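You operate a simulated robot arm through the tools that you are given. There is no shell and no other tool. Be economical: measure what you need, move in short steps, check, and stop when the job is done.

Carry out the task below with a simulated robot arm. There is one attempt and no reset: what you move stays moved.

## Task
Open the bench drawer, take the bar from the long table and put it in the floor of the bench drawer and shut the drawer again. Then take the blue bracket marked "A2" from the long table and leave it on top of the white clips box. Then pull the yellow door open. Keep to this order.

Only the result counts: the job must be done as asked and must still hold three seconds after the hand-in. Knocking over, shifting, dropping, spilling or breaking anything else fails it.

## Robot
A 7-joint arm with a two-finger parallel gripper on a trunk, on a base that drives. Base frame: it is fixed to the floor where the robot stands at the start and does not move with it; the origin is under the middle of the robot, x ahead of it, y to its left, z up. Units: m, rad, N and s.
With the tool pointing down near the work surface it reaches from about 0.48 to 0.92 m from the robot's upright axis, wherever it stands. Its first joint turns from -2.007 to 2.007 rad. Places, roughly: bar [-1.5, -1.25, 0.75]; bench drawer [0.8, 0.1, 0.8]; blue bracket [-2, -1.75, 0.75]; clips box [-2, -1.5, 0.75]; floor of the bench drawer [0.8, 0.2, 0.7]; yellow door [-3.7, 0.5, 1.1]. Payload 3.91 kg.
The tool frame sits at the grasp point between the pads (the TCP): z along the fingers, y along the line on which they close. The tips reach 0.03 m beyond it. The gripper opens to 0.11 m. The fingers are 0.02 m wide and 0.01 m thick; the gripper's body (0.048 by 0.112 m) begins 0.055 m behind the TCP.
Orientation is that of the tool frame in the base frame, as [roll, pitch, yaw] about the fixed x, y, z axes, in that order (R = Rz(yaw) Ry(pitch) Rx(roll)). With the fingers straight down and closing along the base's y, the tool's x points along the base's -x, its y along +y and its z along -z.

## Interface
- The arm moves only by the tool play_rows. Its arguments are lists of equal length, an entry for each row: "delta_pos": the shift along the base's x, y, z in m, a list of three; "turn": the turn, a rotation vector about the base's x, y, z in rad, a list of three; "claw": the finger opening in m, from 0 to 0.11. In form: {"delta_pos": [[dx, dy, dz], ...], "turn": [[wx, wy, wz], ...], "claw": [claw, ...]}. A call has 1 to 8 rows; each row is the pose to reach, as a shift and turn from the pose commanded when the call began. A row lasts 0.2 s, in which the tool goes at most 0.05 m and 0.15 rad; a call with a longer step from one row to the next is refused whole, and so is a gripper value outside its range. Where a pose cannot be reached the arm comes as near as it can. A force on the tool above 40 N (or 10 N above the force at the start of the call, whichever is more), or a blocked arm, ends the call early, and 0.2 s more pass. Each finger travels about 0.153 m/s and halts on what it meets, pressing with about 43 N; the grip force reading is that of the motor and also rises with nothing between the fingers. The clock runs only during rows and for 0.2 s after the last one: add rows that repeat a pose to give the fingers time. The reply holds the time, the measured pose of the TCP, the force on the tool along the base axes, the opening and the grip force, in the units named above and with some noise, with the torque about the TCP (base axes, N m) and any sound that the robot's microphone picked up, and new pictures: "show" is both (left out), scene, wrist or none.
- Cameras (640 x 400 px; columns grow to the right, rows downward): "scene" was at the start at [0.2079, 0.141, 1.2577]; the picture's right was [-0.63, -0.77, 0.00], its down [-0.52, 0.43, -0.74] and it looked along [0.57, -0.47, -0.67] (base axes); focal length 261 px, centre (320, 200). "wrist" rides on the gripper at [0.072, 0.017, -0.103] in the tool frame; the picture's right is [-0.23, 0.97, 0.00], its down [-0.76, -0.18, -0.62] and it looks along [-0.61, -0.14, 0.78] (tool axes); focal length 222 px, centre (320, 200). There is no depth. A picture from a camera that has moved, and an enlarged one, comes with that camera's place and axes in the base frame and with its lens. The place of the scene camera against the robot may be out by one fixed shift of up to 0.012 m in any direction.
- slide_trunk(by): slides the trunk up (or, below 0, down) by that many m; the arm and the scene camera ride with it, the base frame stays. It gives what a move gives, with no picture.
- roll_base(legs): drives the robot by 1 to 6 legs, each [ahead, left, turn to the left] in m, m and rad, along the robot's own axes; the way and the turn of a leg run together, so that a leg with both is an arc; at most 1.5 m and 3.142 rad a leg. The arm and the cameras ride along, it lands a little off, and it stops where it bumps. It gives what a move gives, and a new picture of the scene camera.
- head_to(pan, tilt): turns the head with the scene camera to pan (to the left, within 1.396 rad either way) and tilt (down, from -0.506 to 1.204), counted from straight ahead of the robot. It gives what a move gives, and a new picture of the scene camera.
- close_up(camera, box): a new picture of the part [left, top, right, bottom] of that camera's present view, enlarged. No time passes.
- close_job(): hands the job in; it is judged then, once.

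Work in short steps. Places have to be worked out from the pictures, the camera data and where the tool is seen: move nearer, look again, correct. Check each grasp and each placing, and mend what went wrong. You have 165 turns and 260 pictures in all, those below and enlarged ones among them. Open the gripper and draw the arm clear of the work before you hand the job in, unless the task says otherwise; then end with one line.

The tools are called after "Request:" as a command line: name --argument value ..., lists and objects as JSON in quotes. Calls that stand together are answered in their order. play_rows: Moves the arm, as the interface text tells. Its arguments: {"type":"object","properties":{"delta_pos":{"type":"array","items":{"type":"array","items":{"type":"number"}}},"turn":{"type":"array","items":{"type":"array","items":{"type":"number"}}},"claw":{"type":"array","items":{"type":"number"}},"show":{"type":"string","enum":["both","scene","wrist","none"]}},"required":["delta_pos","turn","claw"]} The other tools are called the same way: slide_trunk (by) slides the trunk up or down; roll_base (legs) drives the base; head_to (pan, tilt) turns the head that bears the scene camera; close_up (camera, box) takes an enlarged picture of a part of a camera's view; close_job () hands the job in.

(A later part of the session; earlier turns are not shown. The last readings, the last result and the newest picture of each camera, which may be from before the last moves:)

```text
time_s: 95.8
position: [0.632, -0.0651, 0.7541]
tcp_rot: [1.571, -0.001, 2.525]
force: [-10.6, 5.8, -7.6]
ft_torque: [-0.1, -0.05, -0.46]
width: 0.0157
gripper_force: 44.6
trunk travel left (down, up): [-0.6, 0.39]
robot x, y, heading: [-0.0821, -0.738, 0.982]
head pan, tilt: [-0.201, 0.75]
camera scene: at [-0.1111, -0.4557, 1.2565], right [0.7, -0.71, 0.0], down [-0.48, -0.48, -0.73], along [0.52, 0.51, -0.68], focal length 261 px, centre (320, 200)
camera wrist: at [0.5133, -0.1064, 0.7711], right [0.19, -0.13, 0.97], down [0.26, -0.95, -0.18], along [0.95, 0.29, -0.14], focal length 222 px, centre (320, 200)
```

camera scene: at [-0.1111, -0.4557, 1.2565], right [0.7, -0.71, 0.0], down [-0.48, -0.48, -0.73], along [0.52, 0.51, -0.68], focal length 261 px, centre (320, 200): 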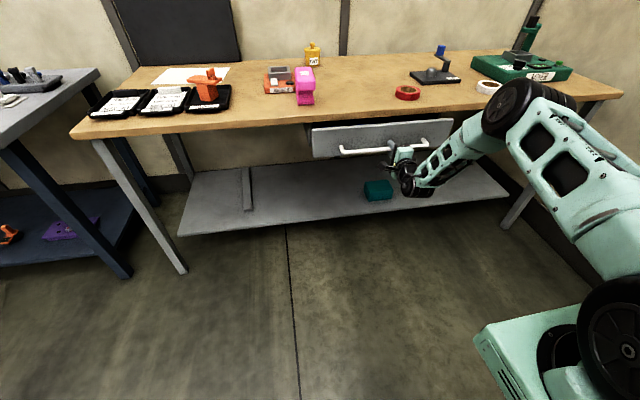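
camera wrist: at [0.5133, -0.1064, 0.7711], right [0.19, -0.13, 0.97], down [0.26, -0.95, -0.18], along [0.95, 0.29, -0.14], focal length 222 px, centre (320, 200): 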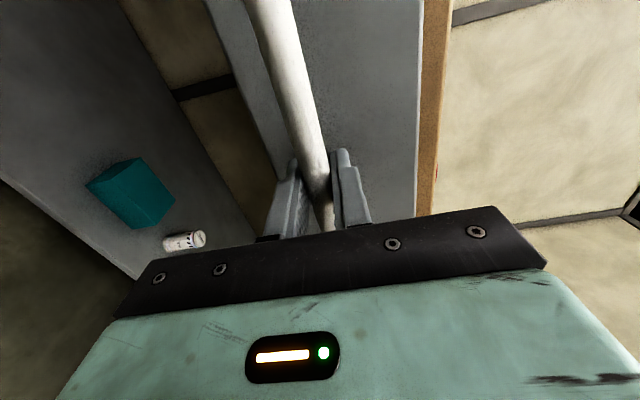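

About 0.075 m remain. I continue until it meets the stop.

Request:
play_rows --delta_pos '[[0.014, 0.02, 0], [0.028, 0.042, 0], [0.037, 0.058, 0], [0.042, 0.066, 0], [0.046, 0.073, 0]]' --turn '[[0, 0, 0], [0, 0, 0], [0, 0, 0], [0, 0, 0], [0, 0, 0]]' --claw '[0.0, 0.0, 0.0, 0.0, 0.0]'

```text
time_s: 97.0
position: [0.6801, 0.0004, 0.7547]
tcp_rot: [1.569, -0.001, 2.516]
force: [-19.9, -22.9, 13.1]
ft_torque: [-0.61, 0.76, -0.07]
width: 0.0157
gripper_force: 44.5
trunk travel left (down, up): [-0.6, 0.39]
robot x, y, heading: [-0.0839, -0.7341, 0.984]
head pan, tilt: [-0.201, 0.75]
stopped in row 5: the force on the tool passed its limit at 98 N (the readings are from after the stop); the commanded pose is now the measured one
camera scene: at [-0.1123, -0.4584, 1.2572], right [0.7, -0.71, 0.0], down [-0.48, -0.48, -0.73], along [0.52, 0.51, -0.68], focal length 261 px, centre (320, 200)
camera wrist: at [0.5605, -0.0406, 0.7707], right [0.18, -0.13, 0.97], down [0.25, -0.95, -0.18], along [0.95, 0.28, -0.14], focal length 222 px, centre (320, 200)
```

scene: 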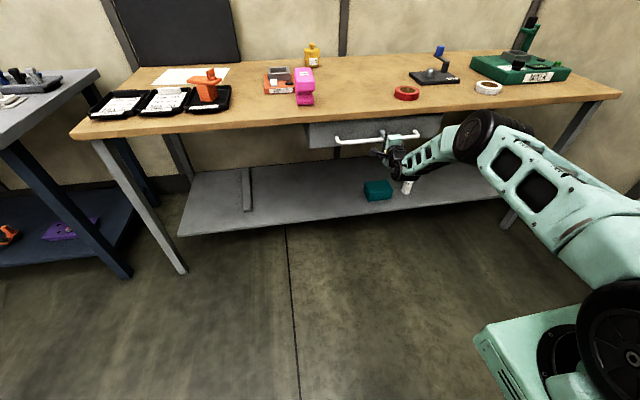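
wrist: 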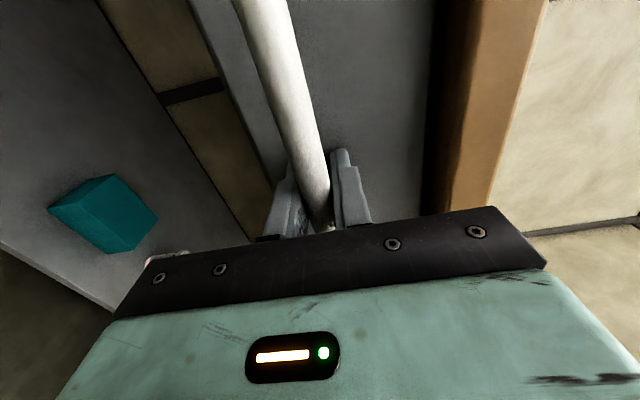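

The drawer hit its stop—closed. I release and back off straight.

Request:
play_rows --delta_pos '[[0, 0, 0], [0, 0, 0], [-0.024, -0.033, 0], [-0.05, -0.07, 0], [-0.076, -0.106, 0], [-0.1, -0.14, 0], [-0.1, -0.14, 0.05], [-0.1, -0.14, 0.1]]' --turn '[[0, 0, 0], [0, 0, 0], [0, 0, 0], [0, 0, 0], [0, 0, 0], [0, 0, 0], [0, 0, 0], [0, 0, 0]]' --claw '[0.06, 0.06, 0.06, 0.06, 0.06, 0.06, 0.06, 0.06]' --show "scene"

Request:
close_up --camera "scene" --box '[280, 60, 500, 220]'

```text
time_s: 97.3
position: [0.6803, -0.0001, 0.7649]
tcp_rot: [1.548, 0.0, 2.519]
force: [-39.9, -44.2, 40.3]
ft_torque: [-0.17, 0.33, 0.11]
width: 0.0392
gripper_force: 0.1
trunk travel left (down, up): [-0.6, 0.39]
robot x, y, heading: [-0.0783, -0.7371, 0.979]
head pan, tilt: [-0.201, 0.75]
stopped in row 1: the force on the tool passed its limit at 66 N (the readings are from after the stop); the commanded pose is now the measured one
camera scene: at [-0.1145, -0.4608, 1.258], right [0.7, -0.71, 0.0], down [-0.48, -0.48, -0.73], along [0.52, 0.52, -0.68], focal length 261 px, centre (320, 200)
```

scene: 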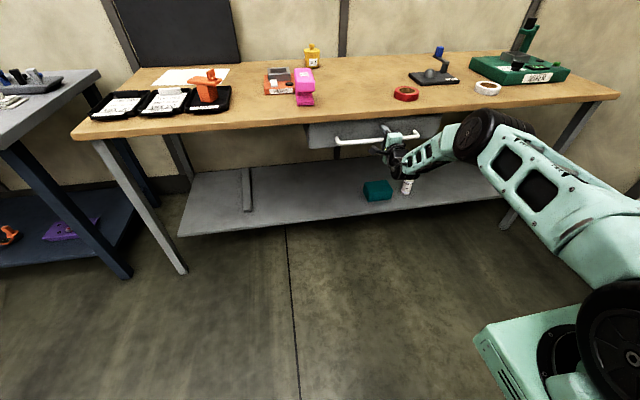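

```text
2.50 times, centred on (390, 140) of scene
camera zoom: at [-0.1145, -0.4608, 1.258], right [0.7, -0.71, 0.0], down [-0.48, -0.48, -0.73], along [0.52, 0.52, -0.68], focal length 654 px, centre (145, 350)
```

zoom: 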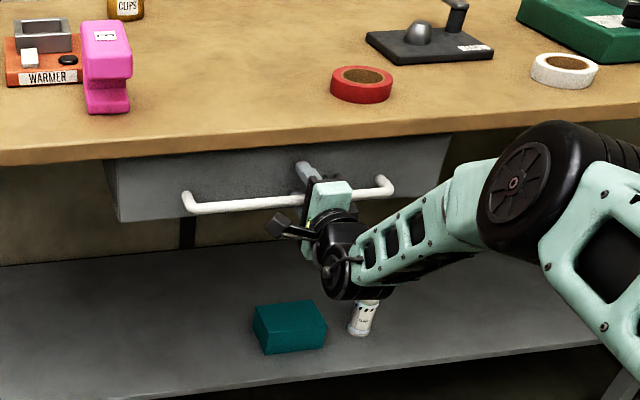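

The fingers now press on the panel from stored push; I finish opening while backing off.

Request:
play_rows --delta_pos '[[-0.006, -0.008, 0.0], [-0.012, -0.016, -0.003], [-0.03, -0.042, -0.006], [-0.055, -0.077, -0.006], [-0.08, -0.112, -0.006], [-0.1, -0.14, 0.0], [-0.1, -0.14, 0.05], [-0.1, -0.14, 0.1]]' --turn '[[0, 0, 0], [0, 0, 0], [0, 0, 0], [0, 0, 0], [0, 0, 0], [0, 0, 0], [0, 0, 0], [0, 0, 0]]' --claw '[0.05, 0.06, 0.06, 0.06, 0.06, 0.06, 0.06, 0.06]' --show "scene"

Request:
close_up --camera "scene" --box '[280, 60, 500, 220]'

```text
time_s: 99.1
position: [0.5791, -0.139, 0.8538]
tcp_rot: [1.564, 0.001, 2.516]
force: [-0.2, 0.9, -0.5]
ft_torque: [-0.02, 0.0, 0.0]
width: 0.06
gripper_force: 0.1
trunk travel left (down, up): [-0.6, 0.39]
robot x, y, heading: [-0.0791, -0.7354, 0.983]
head pan, tilt: [-0.201, 0.75]
camera scene: at [-0.111, -0.4569, 1.2563], right [0.7, -0.71, 0.0], down [-0.49, -0.48, -0.73], along [0.52, 0.51, -0.68], focal length 261 px, centre (320, 200)
```

scene: 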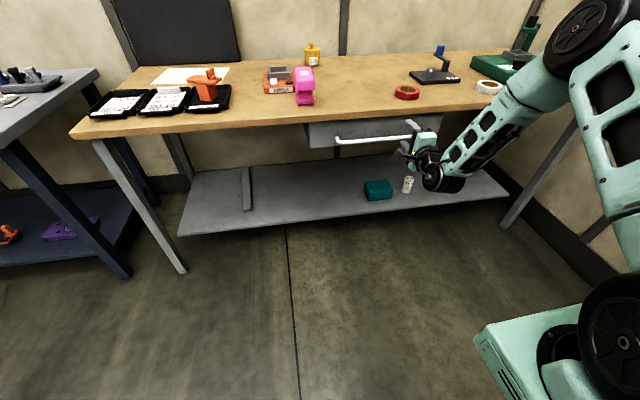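

```text
2.50 times, centred on (390, 140) of scene
camera zoom: at [-0.111, -0.4569, 1.2563], right [0.7, -0.71, 0.0], down [-0.49, -0.48, -0.73], along [0.52, 0.51, -0.68], focal length 654 px, centre (145, 350)
```

zoom: 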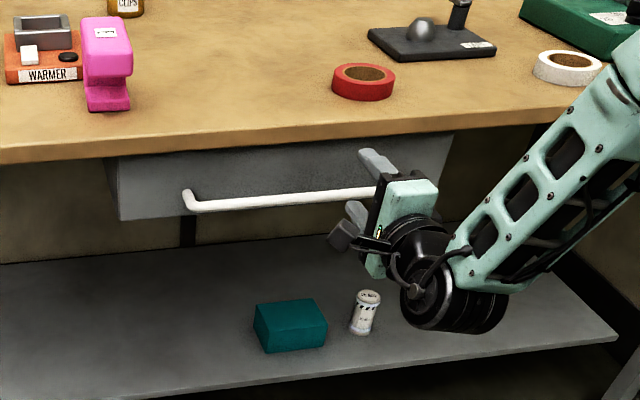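

Drawer is shut. I retract, raise and turn the tool down again for the next pick.

Request:
play_rows --delta_pos '[[-0.02, -0.03, 0.025], [-0.04, -0.06, 0.05], [-0.06, -0.09, 0.08], [-0.08, -0.12, 0.11], [-0.1, -0.15, 0.14], [-0.12, -0.18, 0.17], [-0.12, -0.18, 0.19]]' --turn '[[-0.1203, -0.0198, 0.0863], [-0.2406, -0.0396, 0.1726], [-0.3609, -0.0594, 0.2589], [-0.4812, -0.0792, 0.3452], [-0.6015, -0.099, 0.4315], [-0.7218, -0.1188, 0.5178], [-0.8421, -0.1386, 0.6041]]' --claw '[0.06, 0.07, 0.08, 0.08, 0.08, 0.08, 0.08]' --show "none"

Request:
play_rows --delta_pos '[[0, 0, 0], [0, 0, 0], [0, 0, 0], [0, 0, 0], [0, 0, 0], [0, 0, 0], [0, 0, 0]]' --turn '[[-0.1203, -0.0198, 0.0863], [-0.2406, -0.0396, 0.1726], [-0.3609, -0.0594, 0.2589], [-0.4812, -0.0792, 0.3452], [-0.6015, -0.099, 0.4315], [-0.7218, -0.1188, 0.5178], [-0.8421, -0.1386, 0.6041]]' --claw '[0.08, 0.08, 0.08, 0.08, 0.08, 0.08, 0.08]' --show "none"

```text
time_s: 100.7
position: [0.4612, -0.3196, 1.0448]
tcp_rot: [2.348, 0.342, -2.983]
force: [-0.3, 0.2, -0.3]
ft_torque: [0.05, 0.03, 0.06]
width: 0.0799
gripper_force: 0.0
trunk travel left (down, up): [-0.6, 0.39]
robot x, y, heading: [-0.0823, -0.7378, 0.979]
head pan, tilt: [-0.201, 0.75]
```

```text
time_s: 102.3
position: [0.4599, -0.3197, 1.0447]
tcp_rot: [3.134, 0.004, -2.193]
force: [0.6, 0.1, -0.3]
ft_torque: [0.0, 0.02, 0.01]
width: 0.0799
gripper_force: 0.1
trunk travel left (down, up): [-0.6, 0.39]
robot x, y, heading: [-0.0778, -0.7382, 0.979]
head pan, tilt: [-0.201, 0.75]
```

Now to the bracket: A2 ≈(−2.02,−1.80), box ≈(−2.04,−1.59). I drive to about (−1.46,−2.245), heading 2.52.

Request:
roll_base --legs '[[0, 0, 1.542], [0, 0.8, 0], [0.1, 0.7, 0], [0.1, 0.53, 0]]'

Request:
head_to --pan 0.1 --tilt 0.9

```text
time_s: 116.5
position: [-1.8275, -1.7205, 1.0442]
tcp_rot: [3.131, 0.002, -0.651]
force: [0.1, 0.0, 0.5]
ft_torque: [0.0, -0.02, 0.0]
width: 0.0801
gripper_force: 0.1
trunk travel left (down, up): [-0.6, 0.39]
robot x, y, heading: [-1.4248, -2.2709, 2.522]
head pan, tilt: [-0.201, 0.75]
camera scene: at [-1.715, -2.3075, 1.2565], right [0.73, 0.68, 0.0], down [0.47, -0.5, -0.73], along [-0.5, 0.53, -0.68], focal length 261 px, centre (320, 200)
```

scene: 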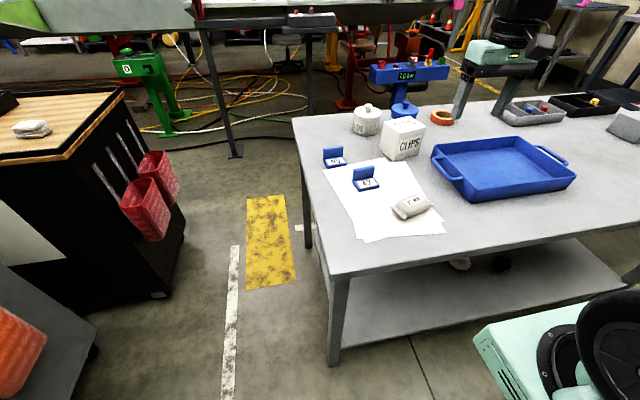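

```text
time_s: 117.3
position: [-1.8282, -1.7197, 1.0446]
tcp_rot: [3.132, 0.004, -0.651]
force: [0.4, 0.1, -0.3]
ft_torque: [-0.01, -0.01, 0.01]
width: 0.0799
gripper_force: 0.1
trunk travel left (down, up): [-0.6, 0.39]
robot x, y, heading: [-1.4295, -2.2737, 2.522]
head pan, tilt: [0.099, 0.901]
camera scene: at [-1.724, -2.3305, 1.2447], right [0.5, 0.87, 0.0], down [0.68, -0.39, -0.62], along [-0.54, 0.31, -0.78], focal length 261 px, centre (320, 200)
```

scene: 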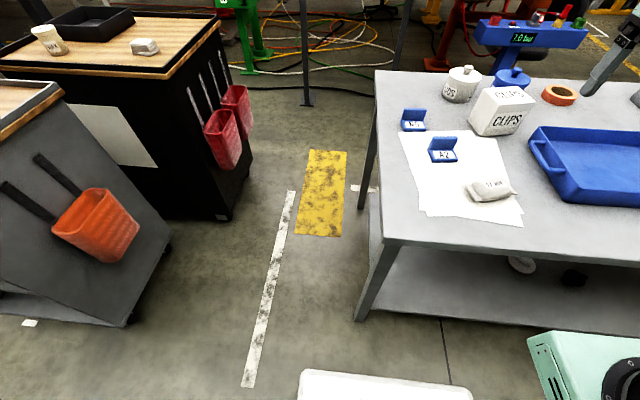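

Request:
close_up --camera "scene" --box '[380, 50, 560, 220]'

Request:
play_rows --delta_pos '[[0, 0, 0]]' --turn '[[0, 0, 0]]' --claw '[0.08]' --show "wrist"

```text
2.35 times, centred on (470, 135) of scene
camera zoom: at [-1.724, -2.3305, 1.2447], right [0.5, 0.87, 0.0], down [0.68, -0.39, -0.62], along [-0.54, 0.31, -0.78], focal length 615 px, centre (-33, 353)
```

zoom: 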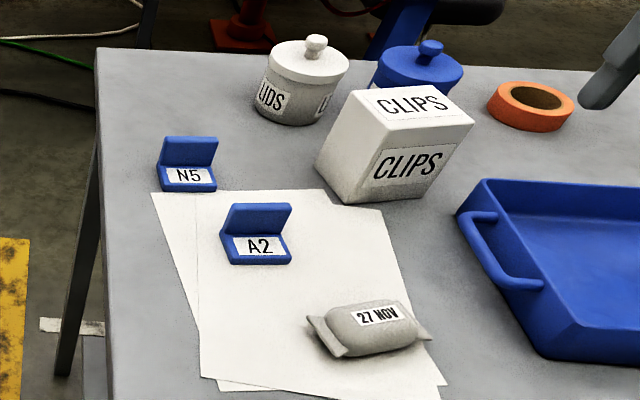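

```text
time_s: 117.7
position: [-1.8273, -1.7211, 1.0442]
tcp_rot: [3.131, 0.004, -0.651]
force: [-0.8, 0.2, -0.8]
ft_torque: [0.01, 0.01, 0.01]
width: 0.0799
gripper_force: 0.0
trunk travel left (down, up): [-0.6, 0.39]
robot x, y, heading: [-1.4231, -2.2697, 2.524]
head pan, tilt: [0.099, 0.901]
camera wrist: at [-1.7786, -1.7763, 1.1478], right [-0.77, -0.64, 0.01], down [-0.49, 0.61, 0.62], along [-0.4, 0.48, -0.78], focal length 222 px, centre (320, 200)
```

wrist: 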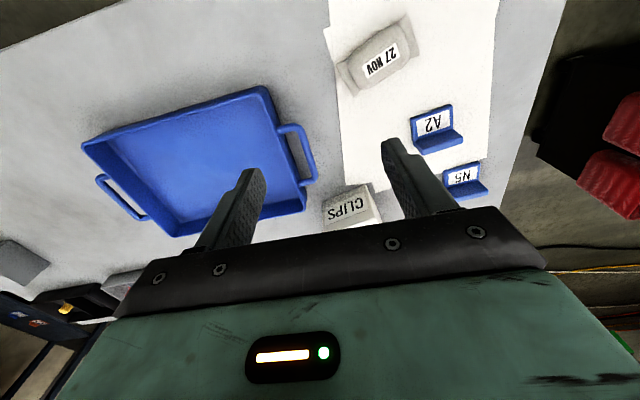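

A2 is nearest the robot; N5 behind it. Box top centre ≈(−2.05,−1.55,0.856), slightly far, so I drive 0.06 ahead first.

Request:
roll_base --legs '[[0.06, 0, 0]]'

```text
time_s: 118.7
position: [-1.8767, -1.6849, 1.045]
tcp_rot: [3.131, 0.004, -0.651]
force: [-0.2, 0.0, 0.5]
ft_torque: [-0.02, 0.0, -0.02]
width: 0.0801
gripper_force: 0.1
trunk travel left (down, up): [-0.6, 0.39]
robot x, y, heading: [-1.4742, -2.2368, 2.524]
head pan, tilt: [0.099, 0.901]
camera scene: at [-1.7732, -2.2956, 1.2446], right [0.5, 0.87, 0.0], down [0.68, -0.39, -0.62], along [-0.54, 0.31, -0.78], focal length 261 px, centre (320, 200)
```

scene: 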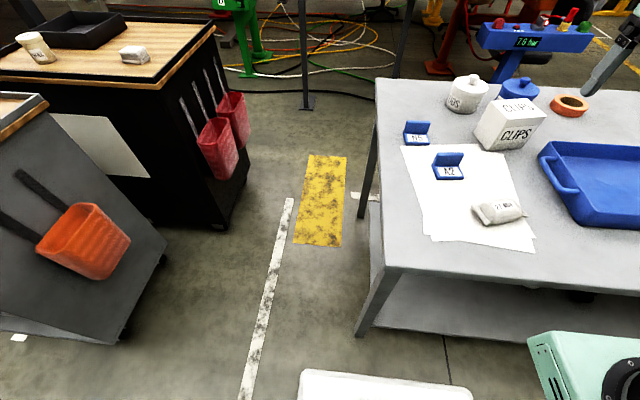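

I bring the tool over A2, turned +0.25 to match its width direction, opening 0.1.

Request:
play_rows --delta_pos '[[-0.034, -0.028, 0], [-0.068, -0.056, 0], [-0.1, -0.084, 0], [-0.133, -0.111, -0.01], [-0.133, -0.111, -0.05], [-0.133, -0.111, -0.09]]' --turn '[[0, 0, 0.08], [0, 0, 0.16], [0, 0, 0.25], [0, 0, 0.25], [0, 0, 0.25], [0, 0, 0.25]]' --claw '[0.1, 0.1, 0.1, 0.1, 0.1, 0.1]'

```text
time_s: 120.1
position: [-2.0092, -1.7961, 0.9537]
tcp_rot: [3.132, 0.004, -0.401]
force: [0.8, 0.3, -0.2]
ft_torque: [-0.02, 0.03, 0.01]
width: 0.1002
gripper_force: 0.2
trunk travel left (down, up): [-0.6, 0.39]
robot x, y, heading: [-1.4704, -2.2378, 2.524]
head pan, tilt: [0.099, 0.901]
camera scene: at [-1.7729, -2.2958, 1.2447], right [0.5, 0.87, 0.0], down [0.68, -0.39, -0.62], along [-0.54, 0.31, -0.78], focal length 261 px, centre (320, 200)
camera wrist: at [-1.9474, -1.8397, 1.057], right [-0.59, -0.81, 0.01], down [-0.63, 0.47, 0.63], along [-0.51, 0.36, -0.78], focal length 222 px, centre (320, 200)
```

scene: 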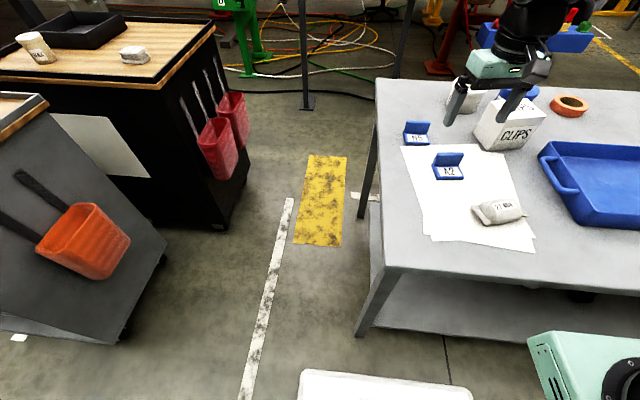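
wrist: 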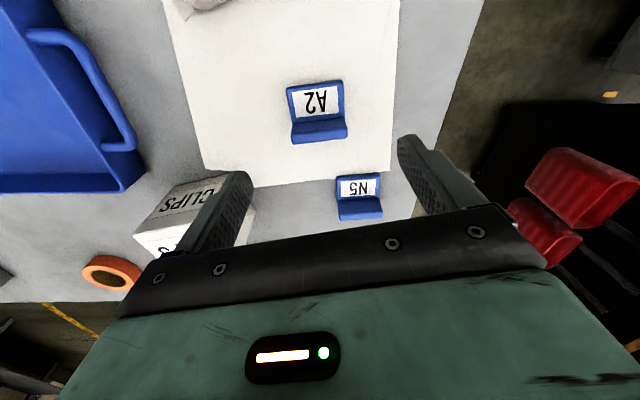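

A2 measured: width 0.063 at ~60° direction, grip point ≈(−2.012,−1.794). I trim the turn by −0.13 and descend to 0.86.

Request:
play_rows --delta_pos '[[-0.003, 0.002, -0.03], [-0.003, 0.002, -0.065], [-0.003, 0.002, -0.095]]' --turn '[[0, 0, -0.065], [0, 0, -0.13], [0, 0, -0.13]]' --claw '[0.1, 0.1, 0.1]'

```text
time_s: 120.9
position: [-2.0126, -1.7947, 0.8593]
tcp_rot: [3.132, 0.006, -0.533]
force: [0.4, 0.4, 1.5]
ft_torque: [-0.02, -0.01, 0.0]
width: 0.1002
gripper_force: 0.1
trunk travel left (down, up): [-0.6, 0.39]
robot x, y, heading: [-1.4746, -2.2387, 2.522]
head pan, tilt: [0.099, 0.901]
camera scene: at [-1.773, -2.2957, 1.2447], right [0.5, 0.87, 0.0], down [0.68, -0.39, -0.62], along [-0.54, 0.31, -0.78], focal length 261 px, centre (320, 200)
camera wrist: at [-1.957, -1.8447, 0.9625], right [-0.69, -0.72, 0.01], down [-0.56, 0.54, 0.62], along [-0.46, 0.43, -0.78], focal length 222 px, centre (320, 200)
```

scene: 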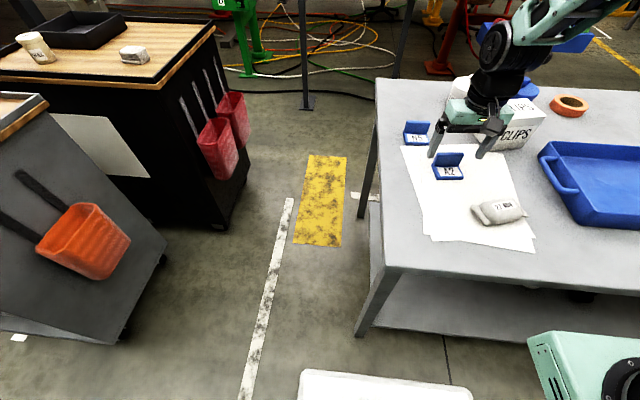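
wrist: 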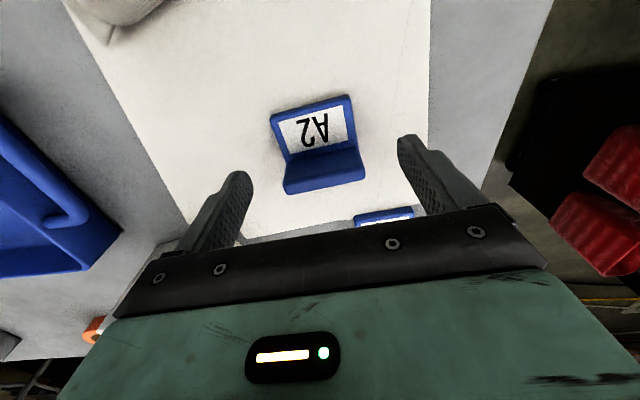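

Aligned and centred. I move 8 mm toward the upright plate, lower to just above the table and close.

Request:
play_rows --delta_pos '[[-0.006, 0.005, -0.02], [-0.006, 0.005, -0.035], [-0.006, 0.005, -0.043], [-0.006, 0.005, -0.043], [-0.006, 0.005, -0.043], [-0.006, 0.005, -0.043], [-0.006, 0.005, -0.043]]' --turn '[[0, 0, 0], [0, 0, 0], [0, 0, 0], [0, 0, 0], [0, 0, 0], [0, 0, 0], [0, 0, 0]]' --claw '[0.1, 0.1, 0.1, 0.06, 0.03, 0.03, 0.03]'

```text
time_s: 122.5
position: [-2.0179, -1.7889, 0.8154]
tcp_rot: [3.133, 0.001, -0.535]
force: [0.1, 0.3, -0.2]
ft_torque: [0.07, -0.03, -0.01]
width: 0.0634
gripper_force: 42.7
trunk travel left (down, up): [-0.6, 0.39]
robot x, y, heading: [-1.4741, -2.2368, 2.521]
head pan, tilt: [0.099, 0.901]
camera scene: at [-1.7732, -2.2956, 1.2446], right [0.5, 0.87, 0.0], down [0.68, -0.39, -0.62], along [-0.54, 0.31, -0.78], focal length 261 px, centre (320, 200)
camera wrist: at [-1.9632, -1.8397, 0.9198], right [-0.69, -0.72, 0.01], down [-0.56, 0.54, 0.62], along [-0.46, 0.42, -0.78], focal length 222 px, centre (320, 200)
```

scene: 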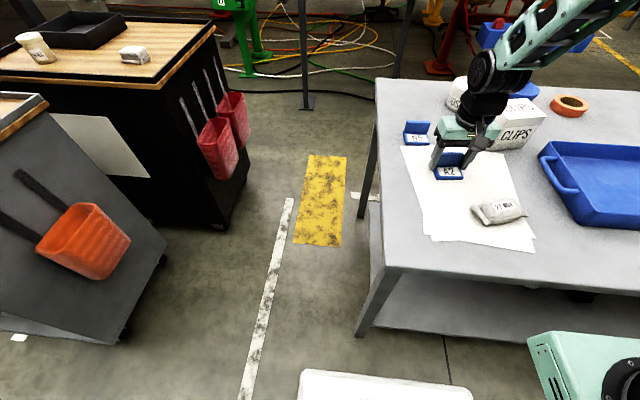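
wrist: 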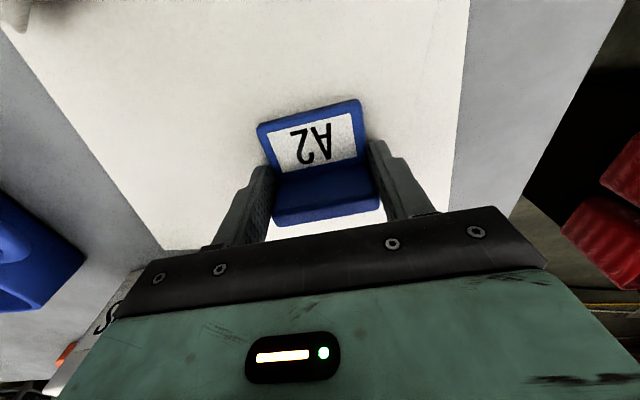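

A2 gripped at 0.063 m. I lift straight up and look.

Request:
play_rows --delta_pos '[[0, 0, 0.01], [0, 0, 0.03], [0, 0, 0.06], [0, 0, 0.1], [0, 0, 0.14], [0, 0, 0.17]]' --turn '[[0, 0, 0], [0, 0, 0], [0, 0, 0], [0, 0, 0], [0, 0, 0], [0, 0, 0]]' --claw '[0.03, 0.03, 0.03, 0.03, 0.03, 0.03]'

```text
time_s: 123.9
position: [-2.02, -1.79, 0.9875]
tcp_rot: [3.131, 0.005, -0.531]
force: [-0.7, -1.1, -0.6]
ft_torque: [-0.01, -0.05, 0.02]
width: 0.0632
gripper_force: 42.7
trunk travel left (down, up): [-0.6, 0.39]
robot x, y, heading: [-1.4727, -2.2397, 2.526]
head pan, tilt: [0.099, 0.901]
camera scene: at [-1.7734, -2.2954, 1.2445], right [0.5, 0.87, 0.0], down [0.68, -0.39, -0.62], along [-0.54, 0.31, -0.78], focal length 261 px, centre (320, 200)
camera wrist: at [-1.9635, -1.8398, 1.0899], right [-0.69, -0.72, 0.01], down [-0.56, 0.54, 0.62], along [-0.46, 0.42, -0.78], focal length 222 px, centre (320, 200)
```

scene: 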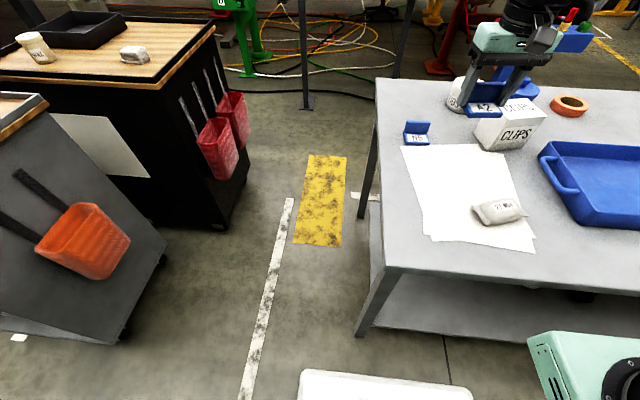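
wrist: 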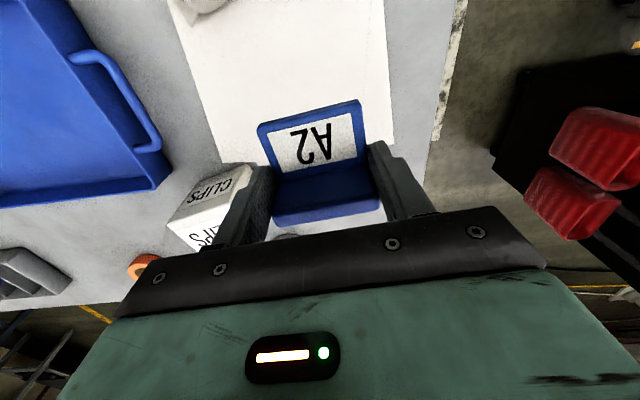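

Held. I zoom the wrist view to measure the box top.

Request:
close_up --camera "wrist" --box '[100, 140, 300, 265]'

Request:
close_up --camera "scene" --box '[440, 60, 600, 160]'

```text
3.20 times, centred on (200, 202) of wrist
camera zoom: at [-1.9635, -1.8398, 1.0899], right [-0.69, -0.72, 0.01], down [-0.56, 0.54, 0.62], along [-0.46, 0.42, -0.78], focal length 711 px, centre (704, 192)
```

zoom: 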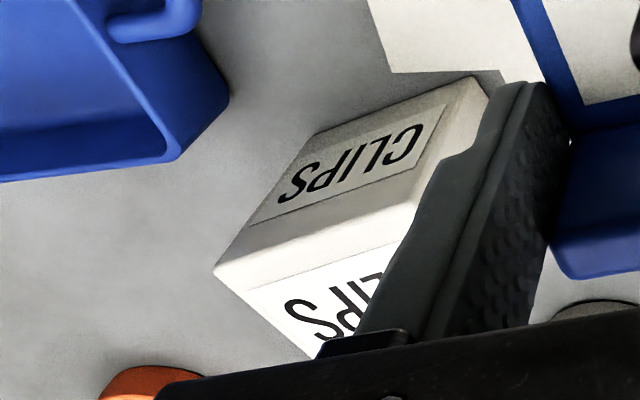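

```text
4.00 times, centred on (520, 110) of scene
camera zoom: at [-1.7734, -2.2954, 1.2445], right [0.5, 0.87, 0.0], down [0.68, -0.39, -0.62], along [-0.54, 0.31, -0.78], focal length 1046 px, centre (-480, 560)
```

zoom: 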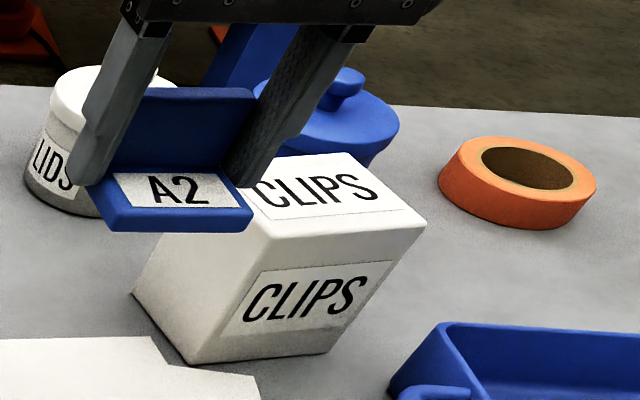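

Box top: z≈0.88, 0.098×0.08 m, centre ≈(−2.033,−1.577), width direction ≈67°. I carry A2 over it, turning +0.13.

Request:
play_rows --delta_pos '[[-0.004, 0.043, 0], [-0.008, 0.086, 0], [-0.012, 0.13, 0], [-0.016, 0.173, 0], [-0.02, 0.216, 0], [-0.02, 0.216, -0.03]]' --turn '[[0, 0, 0.03], [0, 0, 0.06], [0, 0, 0.09], [0, 0, 0.13], [0, 0, 0.13], [0, 0, 0.13]]' --claw '[0.03, 0.03, 0.03, 0.03, 0.03, 0.03]'

Request:
close_up --camera "scene" --box '[440, 20, 600, 160]'

```text
time_s: 125.3
position: [-2.0406, -1.5743, 0.9571]
tcp_rot: [3.131, 0.003, -0.401]
force: [0.0, -0.3, -1.3]
ft_torque: [0.0, 0.01, 0.01]
width: 0.0631
gripper_force: 42.7
trunk travel left (down, up): [-0.6, 0.39]
robot x, y, heading: [-1.4735, -2.2377, 2.524]
head pan, tilt: [0.099, 0.901]
camera scene: at [-1.7731, -2.2957, 1.2447], right [0.5, 0.87, 0.0], down [0.68, -0.39, -0.62], along [-0.54, 0.31, -0.78], focal length 261 px, centre (320, 200)
camera wrist: at [-1.9775, -1.6156, 1.0603], right [-0.59, -0.81, 0.01], down [-0.63, 0.47, 0.62], along [-0.51, 0.36, -0.78], focal length 222 px, centre (320, 200)
```

scene: 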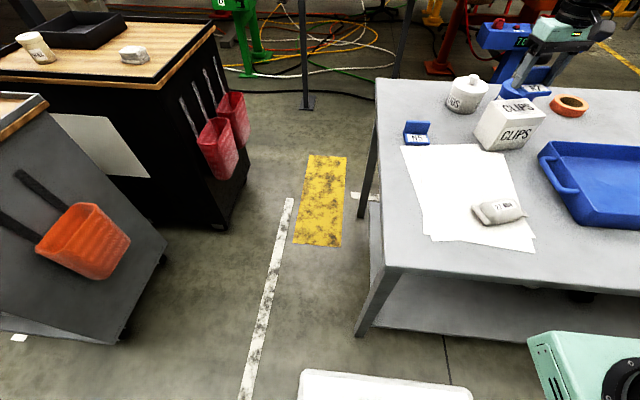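
wrist: 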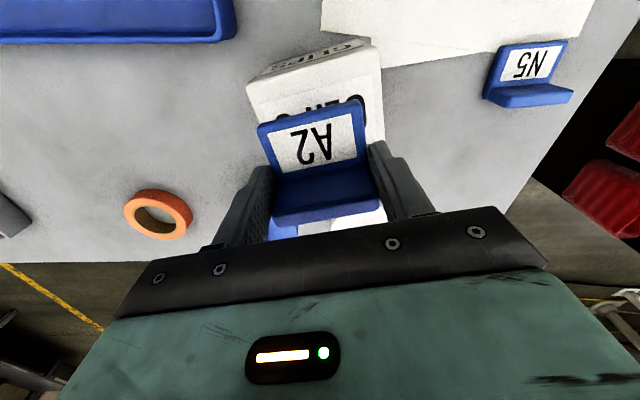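

```text
2.86 times, centred on (520, 90) of scene
camera zoom: at [-1.7731, -2.2957, 1.2447], right [0.5, 0.87, 0.0], down [0.68, -0.39, -0.62], along [-0.54, 0.31, -0.78], focal length 747 px, centre (-251, 514)
```

zoom: 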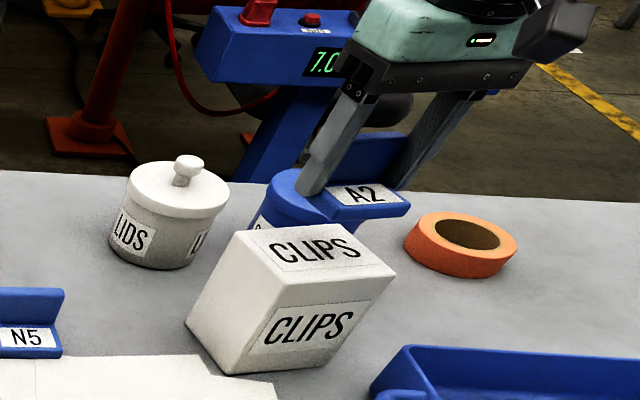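

Everything lines up. I lower slowly until the bracket touches the box.

Request:
play_rows --delta_pos '[[0, 0, -0.015], [0, 0, -0.03], [0, 0, -0.036], [0, 0, -0.04], [0, 0, -0.043]]' --turn '[[0, 0, 0], [0, 0, 0], [0, 0, 0], [0, 0, 0], [0, 0, 0]]' --claw '[0.03, 0.03, 0.03, 0.03, 0.03]'

Request:
close_up --camera "scene" --box '[440, 20, 600, 160]'

```text
time_s: 126.5
position: [-2.0387, -1.5738, 0.9158]
tcp_rot: [3.132, 0.006, -0.4]
force: [1.5, -1.7, 16.3]
ft_torque: [0.3, -0.62, -0.08]
width: 0.0634
gripper_force: 43.3
trunk travel left (down, up): [-0.6, 0.39]
robot x, y, heading: [-1.4719, -2.2361, 2.524]
head pan, tilt: [0.099, 0.901]
camera scene: at [-1.7727, -2.2962, 1.2451], right [0.5, 0.87, 0.0], down [0.68, -0.39, -0.62], along [-0.54, 0.31, -0.78], focal length 261 px, centre (320, 200)
camera wrist: at [-1.9773, -1.616, 1.0194], right [-0.59, -0.81, 0.01], down [-0.63, 0.46, 0.63], along [-0.51, 0.36, -0.78], focal length 222 px, centre (320, 200)
```

scene: 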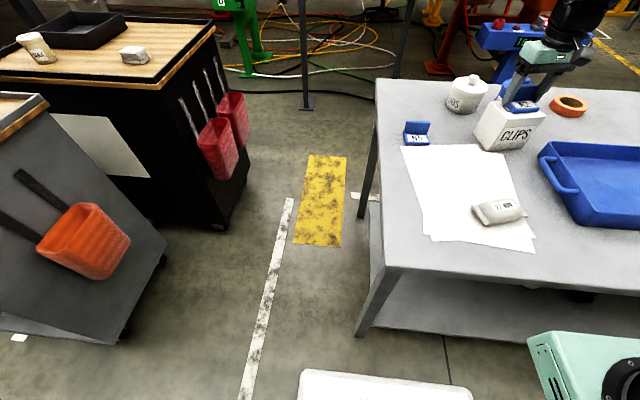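
wrist: 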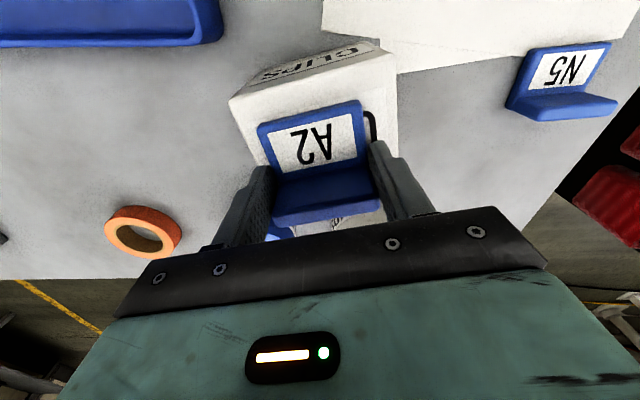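

```text
2.86 times, centred on (520, 90) of scene
camera zoom: at [-1.7727, -2.2962, 1.2451], right [0.5, 0.87, 0.0], down [0.68, -0.39, -0.62], along [-0.54, 0.31, -0.78], focal length 747 px, centre (-251, 514)
```

zoom: 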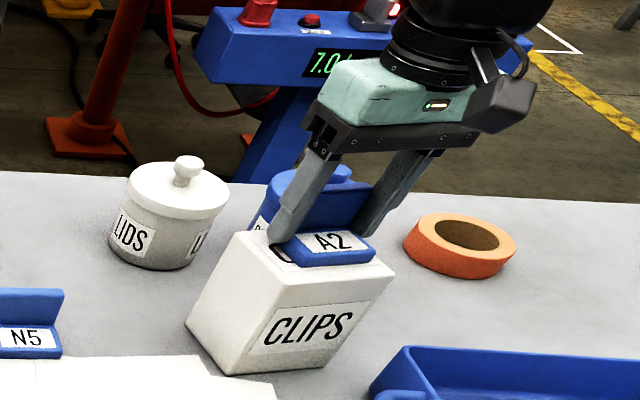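

Resting on the box but ~6 mm off toward one side. I lift 6 mm, shift, set down and open.

Request:
play_rows --delta_pos '[[0, 0, 0.01], [-0.002, -0.006, 0.01], [-0.002, -0.006, 0.004], [-0.002, -0.006, 0.0], [-0.002, -0.006, 0.0], [-0.002, -0.006, 0.001], [-0.002, -0.006, 0.001], [-0.002, -0.006, 0.001]]' --turn '[[0, 0, 0], [0, 0, 0], [0, 0, 0], [0, 0, 0], [0, 0, 0], [0, 0, 0], [0, 0, 0], [0, 0, 0]]' --claw '[0.03, 0.03, 0.03, 0.03, 0.055, 0.07, 0.09, 0.09]'

```text
time_s: 128.3
position: [-2.0402, -1.5795, 0.9147]
tcp_rot: [3.132, 0.004, -0.401]
force: [0.5, -0.3, 0.0]
ft_torque: [0.03, -0.02, 0.03]
width: 0.0901
gripper_force: 0.0
trunk travel left (down, up): [-0.6, 0.39]
robot x, y, heading: [-1.4708, -2.2395, 2.518]
head pan, tilt: [0.099, 0.901]
camera scene: at [-1.7732, -2.2955, 1.2446], right [0.5, 0.87, 0.0], down [0.68, -0.39, -0.62], along [-0.54, 0.31, -0.78], focal length 261 px, centre (320, 200)
camera wrist: at [-1.9795, -1.6215, 1.0173], right [-0.59, -0.81, 0.01], down [-0.63, 0.47, 0.62], along [-0.51, 0.36, -0.78], focal length 222 px, centre (320, 200)
```

scene: 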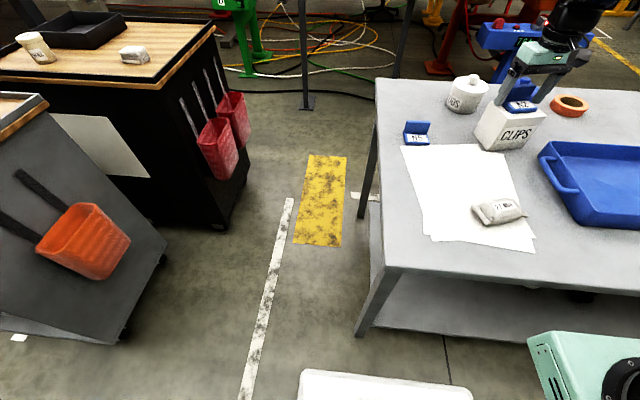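
wrist: 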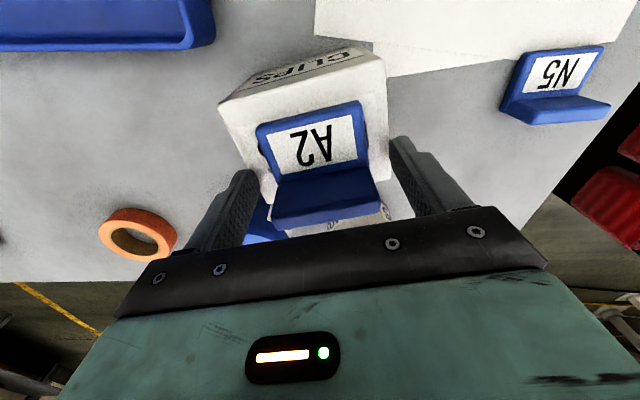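

Released and centred. I rise clear and retract, then check.

Request:
play_rows --delta_pos '[[0, 0, 0.02], [0, 0, 0.05], [0, 0, 0.09], [0, 0, 0.13], [0.03, -0.025, 0.15], [0.065, -0.055, 0.15], [0.1, -0.085, 0.15], [0.135, -0.11, 0.15]]' --turn '[[0, 0, 0], [0, 0, 0], [0, 0, 0], [0, 0, 0], [0, 0, 0], [0, 0, 0], [0, 0, 0], [0, 0, 0]]' --claw '[0.09, 0.09, 0.09, 0.09, 0.09, 0.09, 0.09, 0.09]' --show "wrist"

Request:
close_up --camera "scene" --box '[440, 20, 600, 160]'

```text
time_s: 130.1
position: [-1.9038, -1.6897, 1.0646]
tcp_rot: [3.132, 0.004, -0.402]
force: [-0.2, -0.2, -0.2]
ft_torque: [-0.03, -0.06, 0.0]
width: 0.09
gripper_force: 0.1
trunk travel left (down, up): [-0.6, 0.39]
robot x, y, heading: [-1.4719, -2.2366, 2.522]
head pan, tilt: [0.099, 0.901]
camera wrist: at [-1.844, -1.7321, 1.1677], right [-0.59, -0.81, 0.01], down [-0.63, 0.47, 0.62], along [-0.51, 0.36, -0.78], focal length 222 px, centre (320, 200)
```

wrist: 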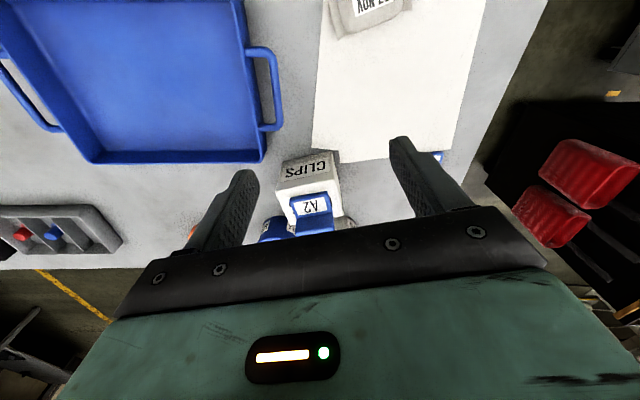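

```text
2.86 times, centred on (520, 90) of scene
camera zoom: at [-1.7735, -2.2953, 1.2445], right [0.5, 0.87, 0.0], down [0.68, -0.39, -0.62], along [-0.54, 0.31, -0.78], focal length 747 px, centre (-251, 514)
```

zoom: 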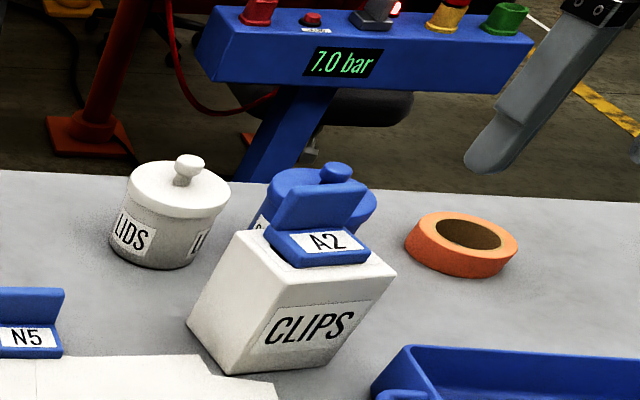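

A2 sits well on the clips box. Now I look toward the yellow door at about (−3.7,0.5).

Request:
head_to --pan -0.25 --tilt 0.2

```text
time_s: 131.2
position: [-1.9053, -1.6886, 1.0646]
tcp_rot: [3.131, 0.002, -0.402]
force: [0.5, -0.6, 0.5]
ft_torque: [0.04, 0.05, 0.03]
width: 0.0899
gripper_force: 0.0
trunk travel left (down, up): [-0.6, 0.39]
robot x, y, heading: [-1.4735, -2.2344, 2.522]
head pan, tilt: [-0.25, 0.201]
camera scene: at [-1.7678, -2.2619, 1.3061], right [0.76, 0.65, 0.0], down [0.13, -0.15, -0.98], along [-0.63, 0.75, -0.2], focal length 261 px, centre (320, 200)
```

scene: 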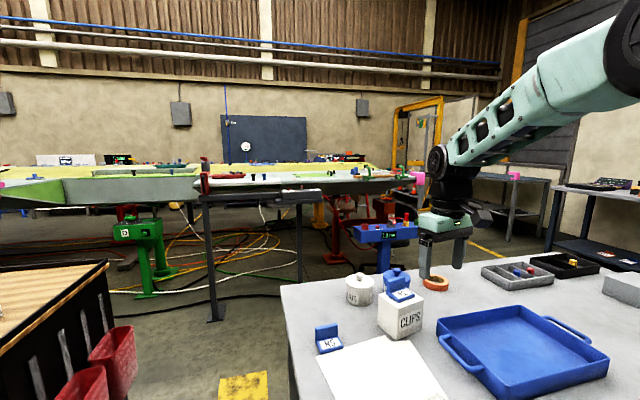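

I zoom on the yellow structure and the region around the stated door place.

Request:
close_up --camera "scene" --box '[300, 80, 460, 180]'

Request:
head_to --pan 0.8 --tilt 0.3

```text
4.00 times, centred on (380, 130) of scene
camera zoom: at [-1.7678, -2.2619, 1.3061], right [0.76, 0.65, 0.0], down [0.13, -0.15, -0.98], along [-0.63, 0.75, -0.2], focal length 1046 px, centre (80, 480)
```

zoom: 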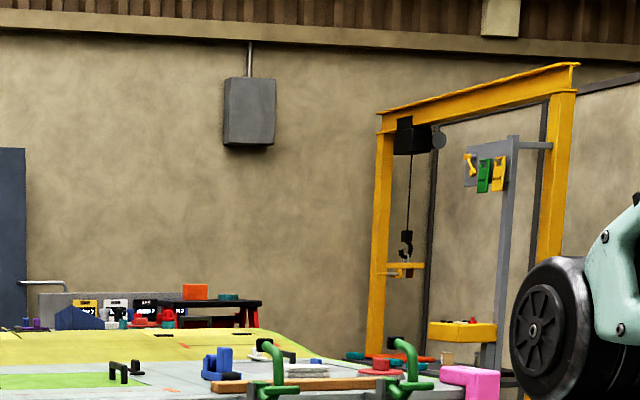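

```text
time_s: 132.5
position: [-1.9044, -1.6886, 1.0651]
tcp_rot: [3.13, 0.004, -0.4]
force: [0.2, 0.3, -0.6]
ft_torque: [0.01, -0.03, 0.01]
width: 0.0899
gripper_force: 0.1
trunk travel left (down, up): [-0.6, 0.39]
robot x, y, heading: [-1.4732, -2.2339, 2.521]
head pan, tilt: [0.799, 0.3]
camera scene: at [-1.7995, -2.3497, 1.2969], right [-0.18, 0.98, 0.0], down [0.29, 0.05, -0.96], along [-0.94, -0.17, -0.3], focal length 261 px, centre (320, 200)
```

scene: 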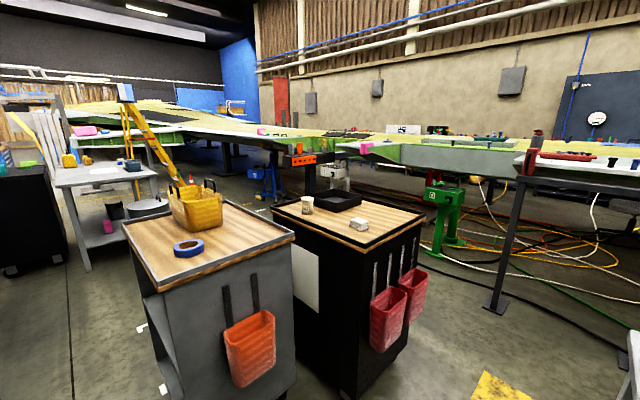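

No door visible yet from here (that's a gantry hoist). I drive round the table's end into the aisle for a better view.

Request:
roll_base --legs '[[-0.2, 0, 0], [0, -1.4, 0], [0, -0.6, 0], [1.2, 0, 0]]'

Request:
head_to --pan 0.35 --tilt 0.2

```text
time_s: 149.4
position: [-1.5823, 0.5166, 1.065]
tcp_rot: [3.131, 0.004, -0.392]
force: [0.0, -0.1, -0.6]
ft_torque: [-0.01, -0.01, 0.01]
width: 0.09
gripper_force: 0.1
trunk travel left (down, up): [-0.6, 0.39]
robot x, y, heading: [-1.143, -0.0246, 2.532]
head pan, tilt: [0.799, 0.3]
camera scene: at [-1.4694, -0.1418, 1.2969], right [-0.19, 0.98, 0.0], down [0.29, 0.06, -0.96], along [-0.94, -0.18, -0.3], focal length 261 px, centre (320, 200)
```

scene: 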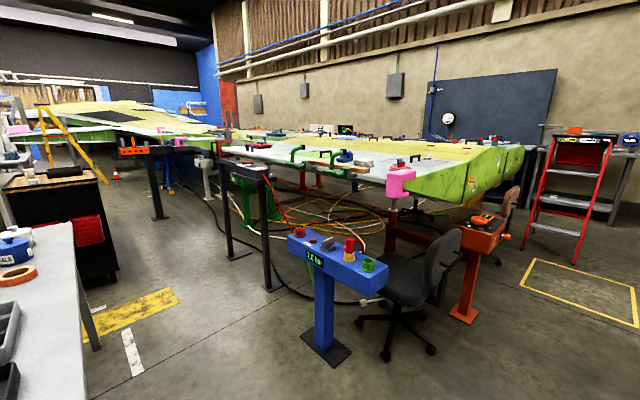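

```text
time_s: 150.3
position: [-1.5806, 0.5179, 1.0659]
tcp_rot: [3.13, 0.002, -0.392]
force: [0.7, 0.3, -0.5]
ft_torque: [0.0, -0.01, -0.04]
width: 0.0901
gripper_force: 0.2
trunk travel left (down, up): [-0.6, 0.39]
robot x, y, heading: [-1.1445, -0.0291, 2.532]
head pan, tilt: [0.351, 0.201]
camera scene: at [-1.4678, -0.1004, 1.3062], right [0.25, 0.97, 0.0], down [0.19, -0.05, -0.98], along [-0.95, 0.25, -0.2], focal length 261 px, centre (320, 200)
```

scene: 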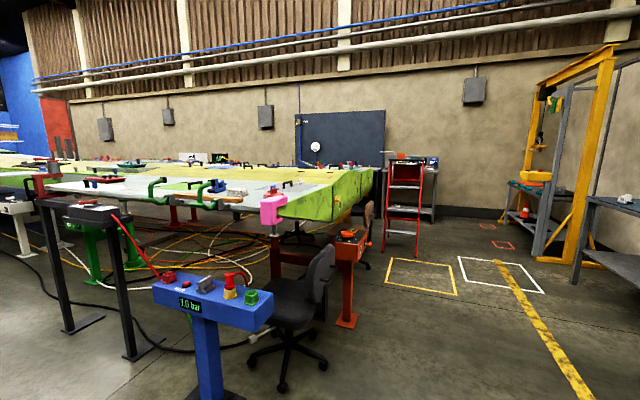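

The predicted place falls on the yellow-green end of the wing. I zoom there.

Request:
close_up --camera "scene" --box '[240, 140, 400, 260]'

```text
3.33 times, centred on (320, 200) of scene
camera zoom: at [-1.4678, -0.1004, 1.3062], right [0.25, 0.97, 0.0], down [0.19, -0.05, -0.98], along [-0.95, 0.25, -0.2], focal length 871 px, centre (320, 200)
```

zoom: 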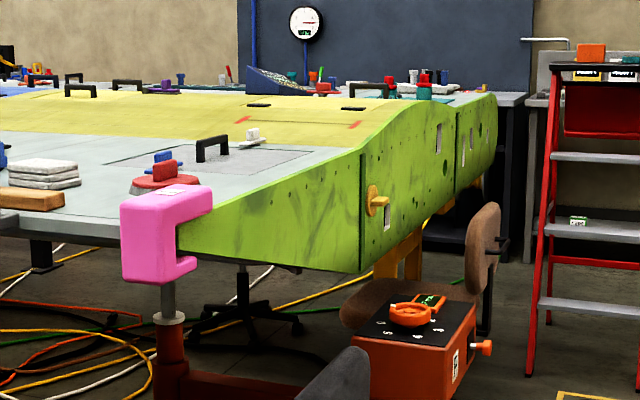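

I see it: the lime-yellow panel on the wing's end with a small yellow handle near its left edge; a red stand and chairs are near. I move ahead along the aisle to triangulate.

Request:
roll_base --legs '[[0.9, -0.25, 0]]'

Request:
head_to --pan 0.55 --tilt 0.3

```text
time_s: 155.1
position: [-2.1688, 1.2334, 1.0663]
tcp_rot: [3.132, 0.004, -0.393]
force: [0.0, 0.0, 0.0]
ft_torque: [-0.03, 0.0, -0.03]
width: 0.0901
gripper_force: 0.1
trunk travel left (down, up): [-0.6, 0.39]
robot x, y, heading: [-1.7324, 0.6907, 2.53]
head pan, tilt: [0.351, 0.201]
camera scene: at [-2.0562, 0.6151, 1.3062], right [0.26, 0.97, 0.0], down [0.19, -0.05, -0.98], along [-0.95, 0.25, -0.2], focal length 261 px, centre (320, 200)
```

scene: 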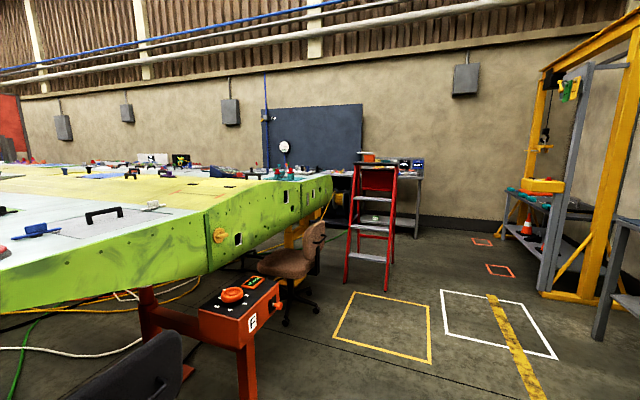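

```text
time_s: 155.8
position: [-2.1694, 1.2346, 1.0656]
tcp_rot: [3.131, 0.002, -0.392]
force: [-0.2, 0.5, 0.1]
ft_torque: [0.02, -0.04, -0.01]
width: 0.0899
gripper_force: 0.0
trunk travel left (down, up): [-0.6, 0.39]
robot x, y, heading: [-1.7313, 0.6868, 2.535]
head pan, tilt: [0.55, 0.3]
camera scene: at [-2.0594, 0.5969, 1.2969], right [0.06, 1.0, 0.0], down [0.29, -0.02, -0.96], along [-0.95, 0.06, -0.3], focal length 261 px, centre (320, 200)
```

scene: 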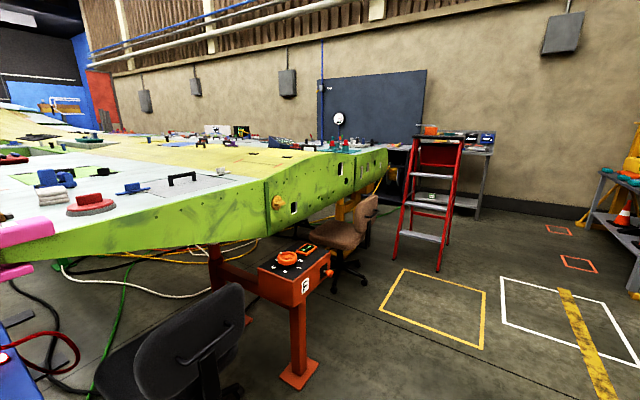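

Request:
close_up --camera "scene" --box '[220, 130, 400, 290]'

```text
2.50 times, centred on (310, 210) of scene
camera zoom: at [-2.0594, 0.5969, 1.2969], right [0.06, 1.0, 0.0], down [0.29, -0.02, -0.96], along [-0.95, 0.06, -0.3], focal length 654 px, centre (345, 175)
```

zoom: 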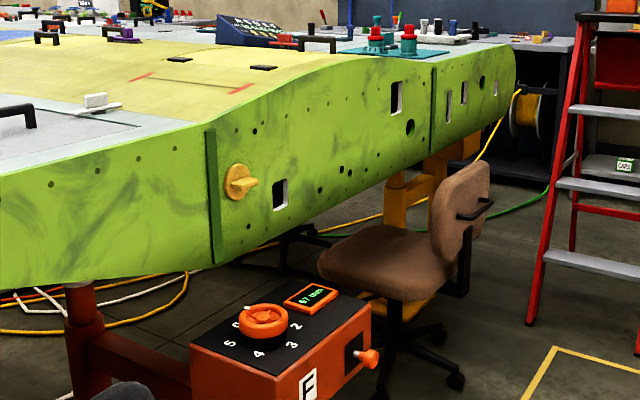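

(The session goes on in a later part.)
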